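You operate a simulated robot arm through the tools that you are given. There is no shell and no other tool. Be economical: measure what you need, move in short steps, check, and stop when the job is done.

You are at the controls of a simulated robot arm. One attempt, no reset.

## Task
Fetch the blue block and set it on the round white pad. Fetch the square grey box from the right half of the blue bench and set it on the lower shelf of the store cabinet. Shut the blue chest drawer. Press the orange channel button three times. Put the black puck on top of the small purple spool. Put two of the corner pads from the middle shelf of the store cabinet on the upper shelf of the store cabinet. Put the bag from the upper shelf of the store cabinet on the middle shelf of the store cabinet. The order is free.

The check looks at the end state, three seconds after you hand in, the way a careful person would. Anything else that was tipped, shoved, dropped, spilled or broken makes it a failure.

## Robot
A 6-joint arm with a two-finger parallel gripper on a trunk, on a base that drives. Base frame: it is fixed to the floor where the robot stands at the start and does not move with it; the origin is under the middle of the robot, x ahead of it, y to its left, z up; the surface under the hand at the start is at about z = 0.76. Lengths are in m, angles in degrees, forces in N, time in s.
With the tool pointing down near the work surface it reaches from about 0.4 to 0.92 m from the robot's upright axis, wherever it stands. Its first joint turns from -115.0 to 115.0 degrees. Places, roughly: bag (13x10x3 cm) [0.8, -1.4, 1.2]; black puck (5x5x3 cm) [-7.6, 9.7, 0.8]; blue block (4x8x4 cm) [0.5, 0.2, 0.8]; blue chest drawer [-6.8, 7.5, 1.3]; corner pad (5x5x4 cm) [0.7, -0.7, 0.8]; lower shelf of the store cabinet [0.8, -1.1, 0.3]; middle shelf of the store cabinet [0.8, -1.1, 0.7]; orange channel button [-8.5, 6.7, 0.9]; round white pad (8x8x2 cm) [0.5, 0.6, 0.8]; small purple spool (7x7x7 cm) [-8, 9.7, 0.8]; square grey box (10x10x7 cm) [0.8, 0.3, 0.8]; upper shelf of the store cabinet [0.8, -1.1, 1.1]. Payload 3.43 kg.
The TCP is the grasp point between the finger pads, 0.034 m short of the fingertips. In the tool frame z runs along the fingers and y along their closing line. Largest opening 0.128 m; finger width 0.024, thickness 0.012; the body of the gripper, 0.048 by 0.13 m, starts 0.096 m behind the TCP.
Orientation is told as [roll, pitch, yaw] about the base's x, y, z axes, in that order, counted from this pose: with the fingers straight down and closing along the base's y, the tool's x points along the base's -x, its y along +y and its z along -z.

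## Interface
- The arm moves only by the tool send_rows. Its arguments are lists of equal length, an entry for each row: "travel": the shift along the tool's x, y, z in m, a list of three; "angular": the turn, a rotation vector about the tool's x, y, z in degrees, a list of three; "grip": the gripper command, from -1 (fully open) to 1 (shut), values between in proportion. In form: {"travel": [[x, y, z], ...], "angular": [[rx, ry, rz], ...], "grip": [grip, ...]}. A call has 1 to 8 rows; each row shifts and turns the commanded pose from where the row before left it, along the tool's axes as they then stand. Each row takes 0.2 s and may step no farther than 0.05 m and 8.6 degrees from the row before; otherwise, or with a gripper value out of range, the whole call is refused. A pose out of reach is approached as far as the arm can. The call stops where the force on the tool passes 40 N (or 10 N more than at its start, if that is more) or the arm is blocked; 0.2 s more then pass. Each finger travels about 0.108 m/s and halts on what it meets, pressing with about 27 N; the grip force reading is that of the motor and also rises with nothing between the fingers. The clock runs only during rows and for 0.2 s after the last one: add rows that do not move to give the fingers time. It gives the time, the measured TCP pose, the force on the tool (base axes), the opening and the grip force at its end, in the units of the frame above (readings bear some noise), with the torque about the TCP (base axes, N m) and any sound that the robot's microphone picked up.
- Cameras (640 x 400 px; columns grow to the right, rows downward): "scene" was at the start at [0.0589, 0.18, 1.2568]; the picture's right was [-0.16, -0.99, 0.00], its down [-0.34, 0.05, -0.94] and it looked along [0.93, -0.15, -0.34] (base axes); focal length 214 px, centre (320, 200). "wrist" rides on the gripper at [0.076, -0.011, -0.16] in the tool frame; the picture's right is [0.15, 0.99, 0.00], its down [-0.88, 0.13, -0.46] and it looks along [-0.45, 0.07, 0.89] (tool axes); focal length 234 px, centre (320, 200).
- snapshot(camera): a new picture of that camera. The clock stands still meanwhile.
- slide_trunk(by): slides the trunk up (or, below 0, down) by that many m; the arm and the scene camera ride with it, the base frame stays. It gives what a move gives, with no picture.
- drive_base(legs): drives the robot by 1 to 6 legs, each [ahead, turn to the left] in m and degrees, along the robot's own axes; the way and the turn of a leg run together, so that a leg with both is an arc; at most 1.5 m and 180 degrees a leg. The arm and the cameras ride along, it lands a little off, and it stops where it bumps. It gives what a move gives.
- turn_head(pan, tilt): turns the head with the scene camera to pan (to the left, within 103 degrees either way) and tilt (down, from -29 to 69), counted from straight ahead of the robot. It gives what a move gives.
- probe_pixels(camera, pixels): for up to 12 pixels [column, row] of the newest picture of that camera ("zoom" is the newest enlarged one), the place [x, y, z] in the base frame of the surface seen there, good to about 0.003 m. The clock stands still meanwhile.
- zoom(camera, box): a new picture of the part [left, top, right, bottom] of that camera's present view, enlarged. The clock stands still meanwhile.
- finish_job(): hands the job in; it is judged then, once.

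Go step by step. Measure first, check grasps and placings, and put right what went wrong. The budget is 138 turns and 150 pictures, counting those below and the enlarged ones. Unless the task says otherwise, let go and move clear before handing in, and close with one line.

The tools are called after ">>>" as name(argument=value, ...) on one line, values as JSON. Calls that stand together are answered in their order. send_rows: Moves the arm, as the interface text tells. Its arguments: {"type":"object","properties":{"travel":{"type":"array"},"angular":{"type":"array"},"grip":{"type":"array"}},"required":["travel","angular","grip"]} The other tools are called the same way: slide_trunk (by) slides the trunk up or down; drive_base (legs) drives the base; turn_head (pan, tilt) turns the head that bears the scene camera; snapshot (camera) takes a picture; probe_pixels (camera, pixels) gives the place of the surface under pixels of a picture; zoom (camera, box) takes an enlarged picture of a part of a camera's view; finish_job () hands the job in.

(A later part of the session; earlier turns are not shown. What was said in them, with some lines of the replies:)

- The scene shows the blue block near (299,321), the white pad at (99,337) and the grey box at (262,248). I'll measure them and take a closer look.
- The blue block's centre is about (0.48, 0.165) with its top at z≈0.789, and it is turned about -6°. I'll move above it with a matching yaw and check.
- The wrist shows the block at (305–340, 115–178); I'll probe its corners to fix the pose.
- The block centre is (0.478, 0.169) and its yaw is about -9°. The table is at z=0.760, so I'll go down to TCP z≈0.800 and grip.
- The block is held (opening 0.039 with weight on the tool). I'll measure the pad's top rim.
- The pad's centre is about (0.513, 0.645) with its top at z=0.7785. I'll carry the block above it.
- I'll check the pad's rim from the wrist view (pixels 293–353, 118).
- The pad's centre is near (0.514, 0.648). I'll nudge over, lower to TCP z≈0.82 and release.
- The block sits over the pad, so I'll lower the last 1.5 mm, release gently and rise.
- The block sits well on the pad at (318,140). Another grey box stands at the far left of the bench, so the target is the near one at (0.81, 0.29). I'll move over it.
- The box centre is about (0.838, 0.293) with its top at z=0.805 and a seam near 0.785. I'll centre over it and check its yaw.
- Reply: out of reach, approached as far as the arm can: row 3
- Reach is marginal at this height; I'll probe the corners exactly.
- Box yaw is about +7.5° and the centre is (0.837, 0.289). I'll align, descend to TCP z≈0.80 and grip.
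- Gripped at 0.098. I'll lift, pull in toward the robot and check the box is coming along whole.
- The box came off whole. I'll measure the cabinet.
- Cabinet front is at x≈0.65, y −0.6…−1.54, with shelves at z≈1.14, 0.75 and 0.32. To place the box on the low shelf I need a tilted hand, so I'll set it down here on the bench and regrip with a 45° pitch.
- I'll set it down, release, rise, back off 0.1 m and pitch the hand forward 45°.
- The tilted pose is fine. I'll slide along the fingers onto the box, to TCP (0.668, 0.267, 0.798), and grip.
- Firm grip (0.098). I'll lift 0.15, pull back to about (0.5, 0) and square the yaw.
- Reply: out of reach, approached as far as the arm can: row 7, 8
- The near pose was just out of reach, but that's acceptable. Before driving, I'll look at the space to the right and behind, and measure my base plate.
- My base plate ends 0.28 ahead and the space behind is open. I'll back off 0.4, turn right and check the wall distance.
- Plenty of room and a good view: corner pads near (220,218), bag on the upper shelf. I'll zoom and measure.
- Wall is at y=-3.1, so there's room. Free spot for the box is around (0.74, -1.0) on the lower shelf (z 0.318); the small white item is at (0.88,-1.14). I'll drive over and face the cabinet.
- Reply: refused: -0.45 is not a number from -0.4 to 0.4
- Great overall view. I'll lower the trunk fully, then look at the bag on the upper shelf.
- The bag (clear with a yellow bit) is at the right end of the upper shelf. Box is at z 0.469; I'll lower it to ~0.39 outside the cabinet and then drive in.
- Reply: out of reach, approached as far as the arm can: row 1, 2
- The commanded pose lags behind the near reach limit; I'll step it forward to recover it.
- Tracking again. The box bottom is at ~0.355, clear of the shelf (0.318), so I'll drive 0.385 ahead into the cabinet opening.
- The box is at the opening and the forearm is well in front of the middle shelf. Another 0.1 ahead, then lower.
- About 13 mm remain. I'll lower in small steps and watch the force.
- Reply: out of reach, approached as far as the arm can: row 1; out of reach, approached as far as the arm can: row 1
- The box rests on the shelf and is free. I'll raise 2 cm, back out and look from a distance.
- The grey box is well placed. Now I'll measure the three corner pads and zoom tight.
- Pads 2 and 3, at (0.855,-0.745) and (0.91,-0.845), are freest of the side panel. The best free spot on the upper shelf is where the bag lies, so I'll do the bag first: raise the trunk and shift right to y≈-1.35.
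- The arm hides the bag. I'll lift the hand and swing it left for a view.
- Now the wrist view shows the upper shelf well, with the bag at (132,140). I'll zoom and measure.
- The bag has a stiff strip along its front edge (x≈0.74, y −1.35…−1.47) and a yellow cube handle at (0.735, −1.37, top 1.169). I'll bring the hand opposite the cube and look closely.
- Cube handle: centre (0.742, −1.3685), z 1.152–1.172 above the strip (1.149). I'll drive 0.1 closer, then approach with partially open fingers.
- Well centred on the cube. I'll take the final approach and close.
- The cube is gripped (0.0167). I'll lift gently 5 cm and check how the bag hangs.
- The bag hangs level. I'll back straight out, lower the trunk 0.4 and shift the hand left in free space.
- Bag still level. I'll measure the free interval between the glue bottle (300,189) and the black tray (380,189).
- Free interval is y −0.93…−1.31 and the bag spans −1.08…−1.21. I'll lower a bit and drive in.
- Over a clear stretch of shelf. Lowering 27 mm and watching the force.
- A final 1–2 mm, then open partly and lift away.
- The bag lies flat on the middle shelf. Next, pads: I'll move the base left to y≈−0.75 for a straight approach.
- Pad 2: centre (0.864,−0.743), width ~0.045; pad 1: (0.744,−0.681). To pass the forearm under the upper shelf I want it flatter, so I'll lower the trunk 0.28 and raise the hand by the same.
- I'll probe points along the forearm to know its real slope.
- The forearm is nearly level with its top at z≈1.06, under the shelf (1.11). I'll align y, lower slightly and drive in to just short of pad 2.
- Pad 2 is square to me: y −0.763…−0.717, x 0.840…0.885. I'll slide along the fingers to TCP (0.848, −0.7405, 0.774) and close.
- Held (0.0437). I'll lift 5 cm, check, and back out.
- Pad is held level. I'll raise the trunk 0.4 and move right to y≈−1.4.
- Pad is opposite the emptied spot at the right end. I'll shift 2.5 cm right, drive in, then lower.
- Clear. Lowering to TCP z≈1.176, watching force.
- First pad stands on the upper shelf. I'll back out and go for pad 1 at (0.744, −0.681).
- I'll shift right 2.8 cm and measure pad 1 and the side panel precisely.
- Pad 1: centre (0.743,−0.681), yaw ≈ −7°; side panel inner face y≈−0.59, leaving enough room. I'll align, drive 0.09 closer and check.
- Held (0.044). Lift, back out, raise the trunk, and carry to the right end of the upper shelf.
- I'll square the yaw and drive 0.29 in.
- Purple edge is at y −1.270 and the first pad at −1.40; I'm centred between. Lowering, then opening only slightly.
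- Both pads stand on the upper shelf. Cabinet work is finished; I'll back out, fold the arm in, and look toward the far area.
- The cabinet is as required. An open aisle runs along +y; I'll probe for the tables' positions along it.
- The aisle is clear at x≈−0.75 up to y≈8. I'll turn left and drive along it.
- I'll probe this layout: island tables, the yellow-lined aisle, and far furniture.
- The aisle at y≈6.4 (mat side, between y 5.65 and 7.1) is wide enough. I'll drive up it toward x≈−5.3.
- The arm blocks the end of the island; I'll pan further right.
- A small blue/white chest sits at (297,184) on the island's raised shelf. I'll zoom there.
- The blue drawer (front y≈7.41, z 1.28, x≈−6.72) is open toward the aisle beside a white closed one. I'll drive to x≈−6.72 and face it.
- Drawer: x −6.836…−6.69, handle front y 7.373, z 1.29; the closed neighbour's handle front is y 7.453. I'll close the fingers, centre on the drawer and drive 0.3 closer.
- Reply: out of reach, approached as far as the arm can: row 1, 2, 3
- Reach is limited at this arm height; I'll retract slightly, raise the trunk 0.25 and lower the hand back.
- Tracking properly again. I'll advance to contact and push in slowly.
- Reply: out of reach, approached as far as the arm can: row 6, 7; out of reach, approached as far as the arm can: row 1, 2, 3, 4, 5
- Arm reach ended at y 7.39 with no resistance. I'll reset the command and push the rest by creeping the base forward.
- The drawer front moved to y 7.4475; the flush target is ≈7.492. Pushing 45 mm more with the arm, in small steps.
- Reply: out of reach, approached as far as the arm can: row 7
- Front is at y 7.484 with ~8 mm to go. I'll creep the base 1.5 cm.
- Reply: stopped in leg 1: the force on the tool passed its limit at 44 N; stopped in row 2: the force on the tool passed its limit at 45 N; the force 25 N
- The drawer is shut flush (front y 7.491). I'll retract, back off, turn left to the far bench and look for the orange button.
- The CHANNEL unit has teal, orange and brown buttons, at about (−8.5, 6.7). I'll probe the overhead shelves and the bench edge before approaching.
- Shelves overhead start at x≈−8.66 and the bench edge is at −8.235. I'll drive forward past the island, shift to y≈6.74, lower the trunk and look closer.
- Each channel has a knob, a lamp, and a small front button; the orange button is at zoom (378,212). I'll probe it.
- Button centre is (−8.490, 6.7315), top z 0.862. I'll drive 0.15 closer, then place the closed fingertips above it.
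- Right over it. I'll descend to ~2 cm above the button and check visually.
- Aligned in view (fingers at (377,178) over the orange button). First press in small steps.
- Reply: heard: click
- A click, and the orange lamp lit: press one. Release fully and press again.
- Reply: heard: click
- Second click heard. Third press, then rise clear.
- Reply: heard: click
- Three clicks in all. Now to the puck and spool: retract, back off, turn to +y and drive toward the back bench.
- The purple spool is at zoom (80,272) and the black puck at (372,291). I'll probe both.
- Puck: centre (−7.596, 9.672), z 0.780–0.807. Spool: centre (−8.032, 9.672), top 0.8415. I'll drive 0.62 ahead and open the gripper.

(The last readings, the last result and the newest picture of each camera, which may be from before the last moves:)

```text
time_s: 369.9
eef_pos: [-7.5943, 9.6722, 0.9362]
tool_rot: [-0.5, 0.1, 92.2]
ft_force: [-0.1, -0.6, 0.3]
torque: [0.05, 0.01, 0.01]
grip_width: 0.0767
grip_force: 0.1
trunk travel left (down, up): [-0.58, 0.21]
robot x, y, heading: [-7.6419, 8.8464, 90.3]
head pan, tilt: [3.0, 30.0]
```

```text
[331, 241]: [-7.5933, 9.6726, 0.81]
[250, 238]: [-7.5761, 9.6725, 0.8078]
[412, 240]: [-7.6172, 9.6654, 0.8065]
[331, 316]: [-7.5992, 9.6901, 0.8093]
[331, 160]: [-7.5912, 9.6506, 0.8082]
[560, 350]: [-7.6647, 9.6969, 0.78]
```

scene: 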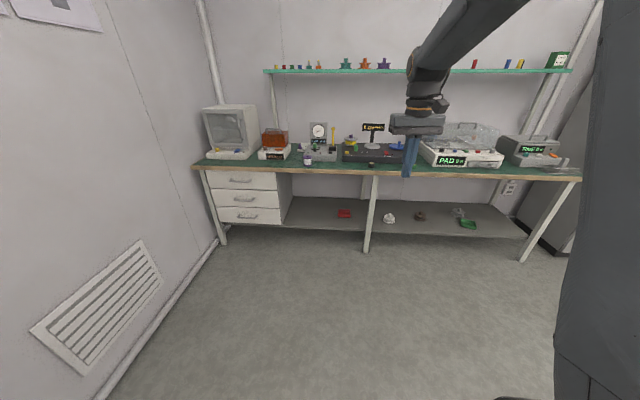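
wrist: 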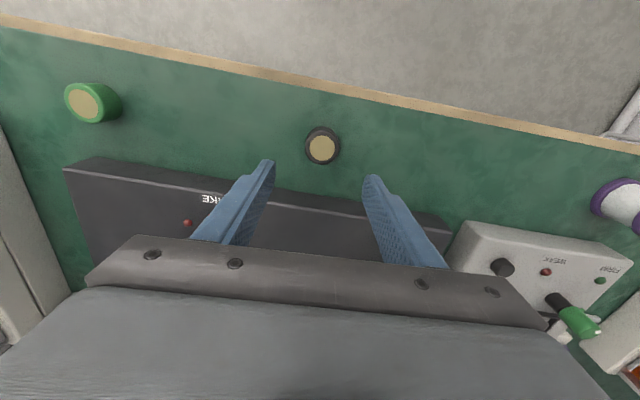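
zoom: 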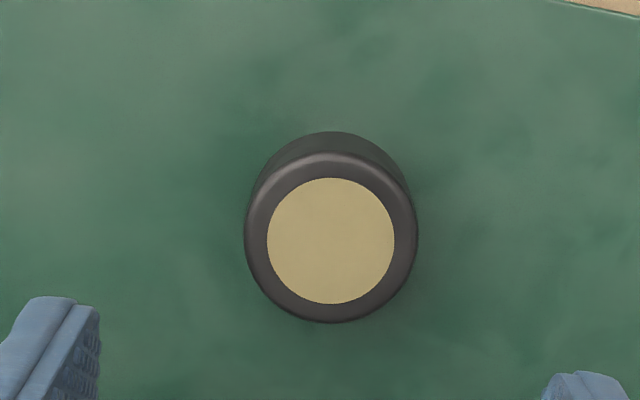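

Centre (−7.596, 9.671) matches the TCP. I'll descend to z≈0.817 and grip.

>>> send_rows(travel=[[0.001, 0.002, 0.04], [0, 0, 0.04], [0, 0, 0.038], [0, 0, 0], [0, 0, 0], [0, 0, 0], [0, 0, 0]], angular=[[0, 0, 0], [0, 0, 0], [0, 0, 0], [0, 0, 0], [0, 0, 0], [0, 0, 0], [0, 0, 0]], grip=[-0.2, -0.2, -0.2, -0.2, 1, 1, 1])

>>> send_rows(travel=[[0, 0, -0.03], [0, 0, -0.04], [0, 0, -0.04], [0, 0, 0]], angular=[[0, 0, 0], [0, 0, 0], [0, 0, 0], [0, 0, 0]], grip=[1, 1, 1, 1])

>>> snapshot(camera="wrist")

```text
time_s: 371.5
eef_pos: [-7.5949, 9.6719, 0.8191]
tool_rot: [-0.7, 0.0, 92.3]
ft_force: [0.3, 0.8, 0.0]
torque: [0.04, 0.01, -0.01]
grip_width: 0.0431
grip_force: 26.6
trunk travel left (down, up): [-0.58, 0.21]
robot x, y, heading: [-7.6407, 8.8478, 90.1]
head pan, tilt: [3.0, 30.0]
```

```text
time_s: 372.5
eef_pos: [-7.5937, 9.6729, 0.9271]
tool_rot: [-0.6, 0.0, 92.3]
ft_force: [-0.1, -0.6, -0.3]
torque: [-0.02, -0.02, -0.02]
grip_width: 0.0433
grip_force: 27.3
trunk travel left (down, up): [-0.58, 0.21]
robot x, y, heading: [-7.6384, 8.8466, 90.6]
head pan, tilt: [3.0, 30.0]
```

```text
23 pictures are left
```

wrist: 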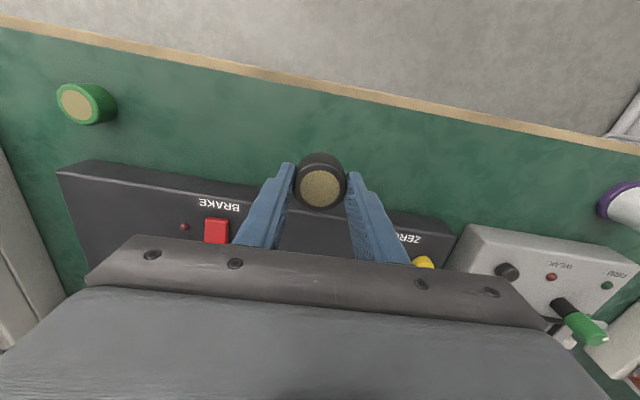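

The puck is held. I'll raise it, then move the base left by ~0.41 in open floor and come back in short.

>>> send_rows(travel=[[0, 0, -0.045], [0, 0, -0.045]], angular=[[0, 0, 0], [0, 0, 0]], grip=[1, 1])

>>> drive_base(legs=[[-0.5, 0], [0, 90], [0.43, 0], [0, -90.4], [0.38, 0]])

>>> snapshot(camera="wrist")

```text
time_s: 373.1
eef_pos: [-7.5954, 9.6714, 1.0182]
tool_rot: [-0.6, 0.2, 92.4]
ft_force: [-0.4, 1.1, -1.2]
torque: [-0.04, 0.0, -0.04]
grip_width: 0.0428
grip_force: 26.9
trunk travel left (down, up): [-0.58, 0.21]
robot x, y, heading: [-7.6397, 8.8468, 90.3]
head pan, tilt: [3.0, 30.0]
```

```text
time_s: 381.9
eef_pos: [-8.8511, 8.3834, 1.0188]
tool_rot: [-0.5, 1.1, -177.2]
ft_force: [27.1, -1.7, 4.6]
torque: [0.25, 4.01, -0.24]
grip_width: 0.0429
grip_force: 27.3
trunk travel left (down, up): [-0.58, 0.21]
robot x, y, heading: [-8.0302, 8.3486, -179.0]
head pan, tilt: [3.0, 30.0]
stopped in leg 3: the force on the tool passed its limit at 126 N (the readings are from after the stop); the commanded pose is now the measured one
```

```text
22 pictures are left
```

wrist: 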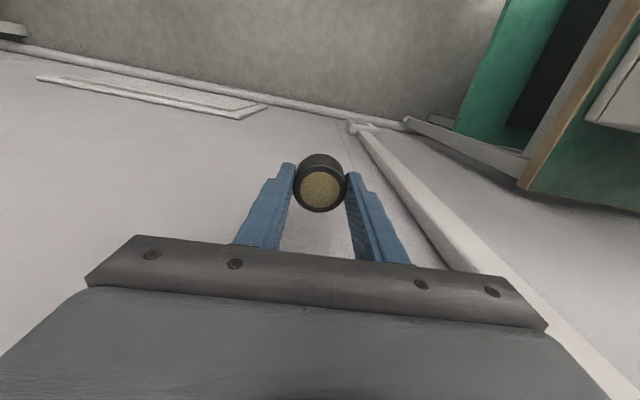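

My hand bumped the side wall (x≈−8.9); nothing else was touched and the puck is still held. I'll retract the arm, back off a bit and then turn to the bench.

>>> send_rows(travel=[[0.03, 0, 0], [0.04, 0, 0], [0.04, 0, 0], [0.04, 0, 0], [0, 0, 0]], angular=[[0, 0, 0], [0, 0, 0], [0, 0, 0], [0, 0, 0], [0, 0, 0]], grip=[1, 1, 1, 1, 1])

>>> drive_base(legs=[[0, -91], [0.42, 0]])

>>> turn_head(pan=-5, tilt=30)

>>> snapshot(camera="scene")

```text
time_s: 383.1
eef_pos: [-8.704, 8.3888, 1.0183]
tool_rot: [-0.6, 1.2, -177.2]
ft_force: [0.1, 0.0, -0.7]
torque: [0.0, -0.06, 0.04]
grip_width: 0.0429
grip_force: 27.2
trunk travel left (down, up): [-0.58, 0.21]
robot x, y, heading: [-8.0358, 8.3488, -179.2]
head pan, tilt: [3.0, 30.0]
```

```text
time_s: 389.5
eef_pos: [-7.9832, 9.4319, 1.0203]
tool_rot: [-0.5, 1.0, 92.1]
ft_force: [-0.3, -0.8, -0.3]
torque: [0.02, -0.03, -0.02]
grip_width: 0.043
grip_force: 27.0
trunk travel left (down, up): [-0.58, 0.21]
robot x, y, heading: [-8.0323, 8.7629, 90.3]
head pan, tilt: [3.0, 30.0]
```

```text
time_s: 390.2
eef_pos: [-7.9829, 9.4322, 1.0201]
tool_rot: [-0.5, 1.1, 92.1]
ft_force: [-0.2, -0.4, -1.5]
torque: [-0.01, -0.03, -0.02]
grip_width: 0.0429
grip_force: 26.9
trunk travel left (down, up): [-0.58, 0.21]
robot x, y, heading: [-8.0324, 8.7662, 90.4]
head pan, tilt: [-5.0, 30.0]
```

```text
21 pictures are left
```

scene: 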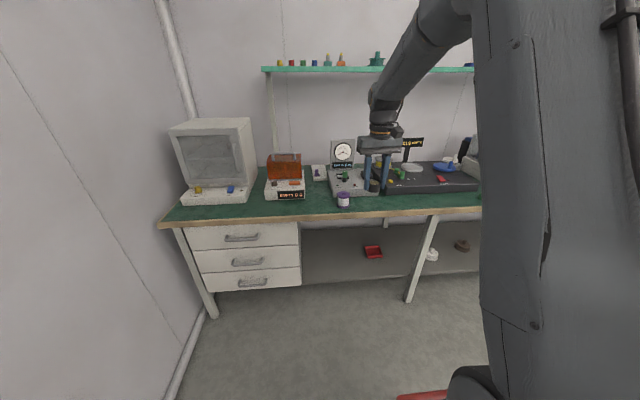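

I'll drive 0.08 closer, centre the puck over the spool and check from the wrist.

>>> drive_base(legs=[[0.08, 0]])

>>> send_rows(travel=[[-0.04, 0.0108, 0], [-0.04, 0.0108, 0], [-0.04, 0.0108, 0.02], [-0.04, 0.0108, 0.02], [0, 0, 0]], angular=[[0, -1.1, 0], [0, 0, 0], [0, 0, 0], [0, 0, 0], [0, 0, 0]], grip=[1, 1, 1, 1, 1])

>>> snapshot(camera="wrist")

>>> zoom(camera="scene", box=[300, 140, 412, 210])

```text
time_s: 391.3
eef_pos: [-7.9837, 9.5142, 1.0206]
tool_rot: [-0.5, 1.2, 92.0]
ft_force: [-0.1, -0.2, -0.6]
torque: [-0.01, 0.03, 0.03]
grip_width: 0.0429
grip_force: 26.9
trunk travel left (down, up): [-0.58, 0.21]
robot x, y, heading: [-8.0354, 8.8434, 90.1]
head pan, tilt: [-5.0, 30.0]
```

```text
time_s: 392.5
eef_pos: [-8.0327, 9.6729, 0.9787]
tool_rot: [-0.5, 0.3, 91.9]
ft_force: [0.1, 0.8, -2.3]
torque: [-0.02, 0.0, -0.03]
grip_width: 0.0429
grip_force: 26.9
trunk travel left (down, up): [-0.58, 0.21]
robot x, y, heading: [-8.0324, 8.8474, 90.1]
head pan, tilt: [-5.0, 30.0]
```

```text
20 pictures are left
```

wrist: 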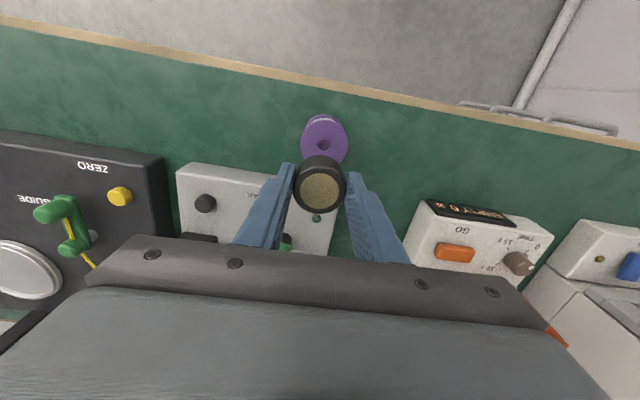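

```text
5.71 times, centred on (356, 175) of scene
```

zoom: 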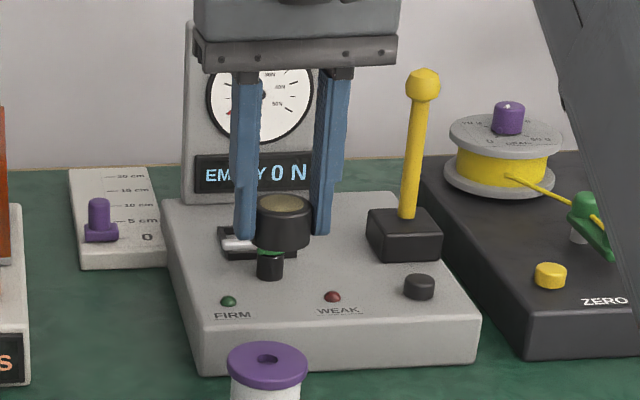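

>>> zoom(camera="wrist", box=[276, 100, 372, 160])

>>> probe_pixels(camera="zoom", pixels=[[310, 108], [180, 240], [475, 265], [320, 200], [220, 150], [430, 165], [165, 290], [474, 330], [250, 330]])

```text
6.67 times, centred on (324, 130) of wrist
```

zoom: 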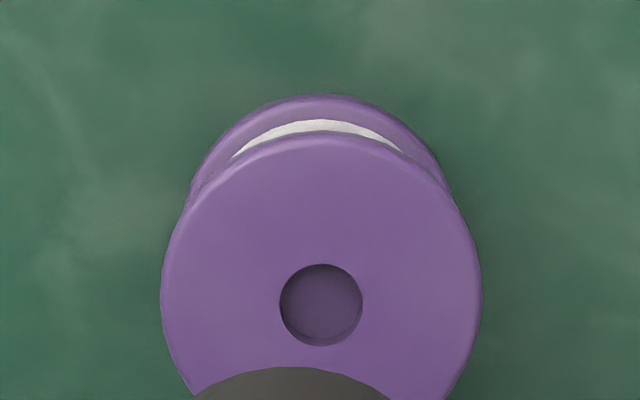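

```text
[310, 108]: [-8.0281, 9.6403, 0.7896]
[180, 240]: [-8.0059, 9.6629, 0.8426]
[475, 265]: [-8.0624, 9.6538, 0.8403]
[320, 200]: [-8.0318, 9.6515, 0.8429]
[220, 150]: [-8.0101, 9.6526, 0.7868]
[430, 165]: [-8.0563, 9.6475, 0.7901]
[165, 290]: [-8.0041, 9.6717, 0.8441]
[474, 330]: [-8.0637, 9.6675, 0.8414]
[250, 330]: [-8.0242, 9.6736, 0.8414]
```

Spool top: centre (−8.034, 9.6695), z 0.842. I'll adjust 2–3 mm and lower to just above contact.

>>> send_rows(travel=[[0.0025, 0.001, 0.035], [0, 0, 0.035], [0, 0, 0.022], [0, 0, 0], [0, 0, 0]], angular=[[0, 0, 0], [0, 0, 0], [0, 0, 0], [0, 0, 0], [0, 0, 0]], grip=[1, 1, 1, 1, 1])

>>> zoom(camera="scene", box=[316, 160, 380, 215])

```text
time_s: 393.7
eef_pos: [-8.0305, 9.6709, 0.8887]
tool_rot: [-0.5, 0.0, 92.0]
ft_force: [0.1, -0.2, -1.0]
torque: [-0.02, 0.0, 0.02]
grip_width: 0.043
grip_force: 26.8
trunk travel left (down, up): [-0.58, 0.21]
robot x, y, heading: [-8.0343, 8.844, 90.1]
head pan, tilt: [-5.0, 30.0]
```

```text
7.27 times, centred on (348, 188) of scene
```

zoom: 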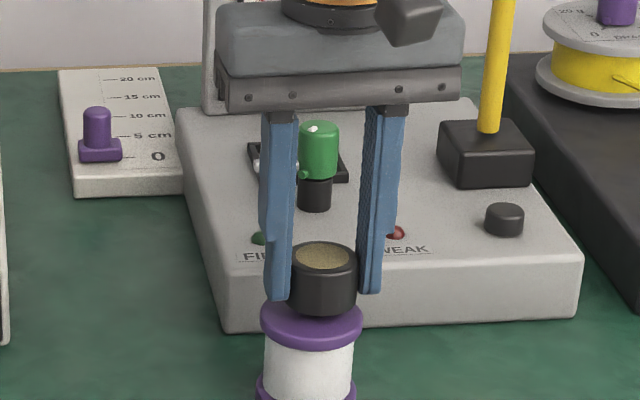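

The puck looks slightly right of the spool centre; I'll probe both in this view.

>>> probe_pixels(camera="zoom", pixels=[[264, 330], [359, 330], [311, 340], [296, 290], [353, 290], [322, 256], [325, 305], [300, 256], [345, 256]])

```text
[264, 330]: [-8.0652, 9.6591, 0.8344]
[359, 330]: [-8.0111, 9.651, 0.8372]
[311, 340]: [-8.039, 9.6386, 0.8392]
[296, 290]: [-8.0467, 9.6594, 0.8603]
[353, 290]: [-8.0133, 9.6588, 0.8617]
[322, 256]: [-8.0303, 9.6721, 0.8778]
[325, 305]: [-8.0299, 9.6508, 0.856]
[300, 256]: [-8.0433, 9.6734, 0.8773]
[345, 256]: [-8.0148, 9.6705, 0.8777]
```

The puck is ~5 mm too far right and 2 mm too far back. I'll shift, lower 7 mm to contact and verify.

>>> send_rows(travel=[[0.002, 0.005, 0], [0, 0, 0.004], [0, 0, 0.002], [0, 0, 0.001], [0, 0, 0.001], [0, 0, 0]], angular=[[0, 0, 0], [0, 0, 0], [0, 0, 0], [0, 0, 0], [0, 0, 0], [0, 0, 0]], grip=[1, 1, 1, 1, 1, 1])

>>> zoom(camera="scene", box=[316, 160, 380, 215])

```text
time_s: 395.1
eef_pos: [-8.036, 9.6671, 0.8798]
tool_rot: [-0.5, -0.1, 92.0]
ft_force: [0.8, 1.3, 7.0]
torque: [0.11, 0.08, -0.03]
grip_width: 0.0432
grip_force: 26.9
trunk travel left (down, up): [-0.58, 0.21]
robot x, y, heading: [-8.0343, 8.8446, 90.1]
head pan, tilt: [-5.0, 30.0]
```

```text
7.27 times, centred on (348, 188) of scene
```

zoom: 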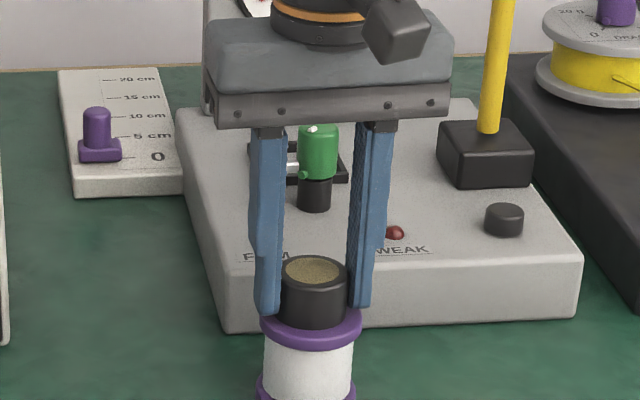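

Contact (7 N) and well centred. Release gently and rise.

>>> send_rows(travel=[[0, 0, -0.001], [0, 0, 0], [0, 0, 0], [0, 0, -0.02], [0, 0, -0.04], [0, 0, -0.05], [0, 0, 0]], angular=[[0, 0, 0], [0, 0, 0], [0, 0, 0], [0, 0, 0], [0, 0, 0], [0, 0, 0], [0, 0, 0]], grip=[0.2, 0, -0.1, -0.1, -0.1, -0.1, -0.1])

>>> zoom(camera="scene", box=[300, 140, 396, 220])

```text
time_s: 396.7
eef_pos: [-8.0372, 9.6669, 0.9888]
tool_rot: [-0.6, 0.2, 92.1]
ft_force: [-0.2, 0.2, 0.0]
torque: [-0.03, 0.02, 0.02]
grip_width: 0.0706
grip_force: 0.0
trunk travel left (down, up): [-0.58, 0.21]
robot x, y, heading: [-8.0313, 8.841, 90.0]
head pan, tilt: [-5.0, 30.0]
```

```text
5.00 times, centred on (348, 180) of scene
```

zoom: 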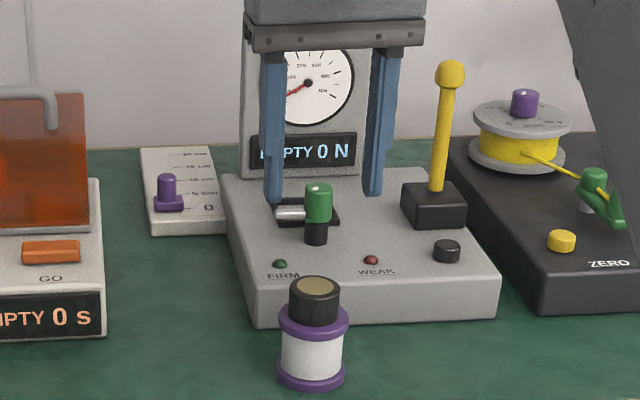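

The puck sits squarely on the spool. All tasks are done, so I'll back clear and hand in.

>>> drive_base(legs=[[-0.4, 0]])

>>> snapshot(camera="scene")

```text
time_s: 399.1
eef_pos: [-8.0453, 9.2749, 0.9886]
tool_rot: [-0.6, 0.0, 92.9]
ft_force: [0.6, -0.5, -0.8]
torque: [0.03, 0.0, -0.05]
grip_width: 0.0705
grip_force: 0.1
trunk travel left (down, up): [-0.58, 0.21]
robot x, y, heading: [-8.0284, 8.4525, 91.2]
head pan, tilt: [-5.0, 30.0]
```

```text
14 pictures are left
```

scene: 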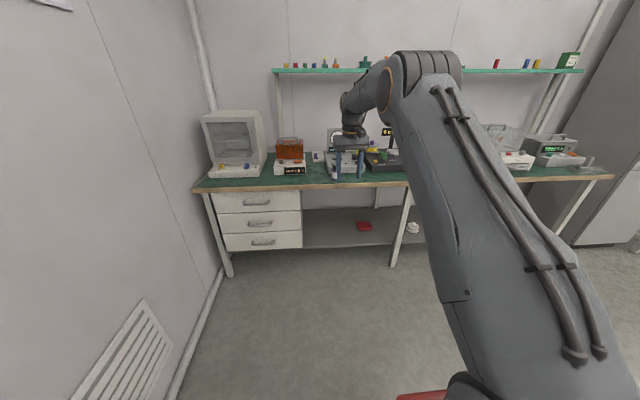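

The hand is clear of the bench and everything stands as placed, so I'm handing in.

>>> finish_job()

```text
The job is handed in.
```

All seven tasks are done and handed in, with each result checked by picture, probe or click; the one mishap was my hand bumping the bare side wall while I carried the puck, which stayed in the grip and nothing else was touched.
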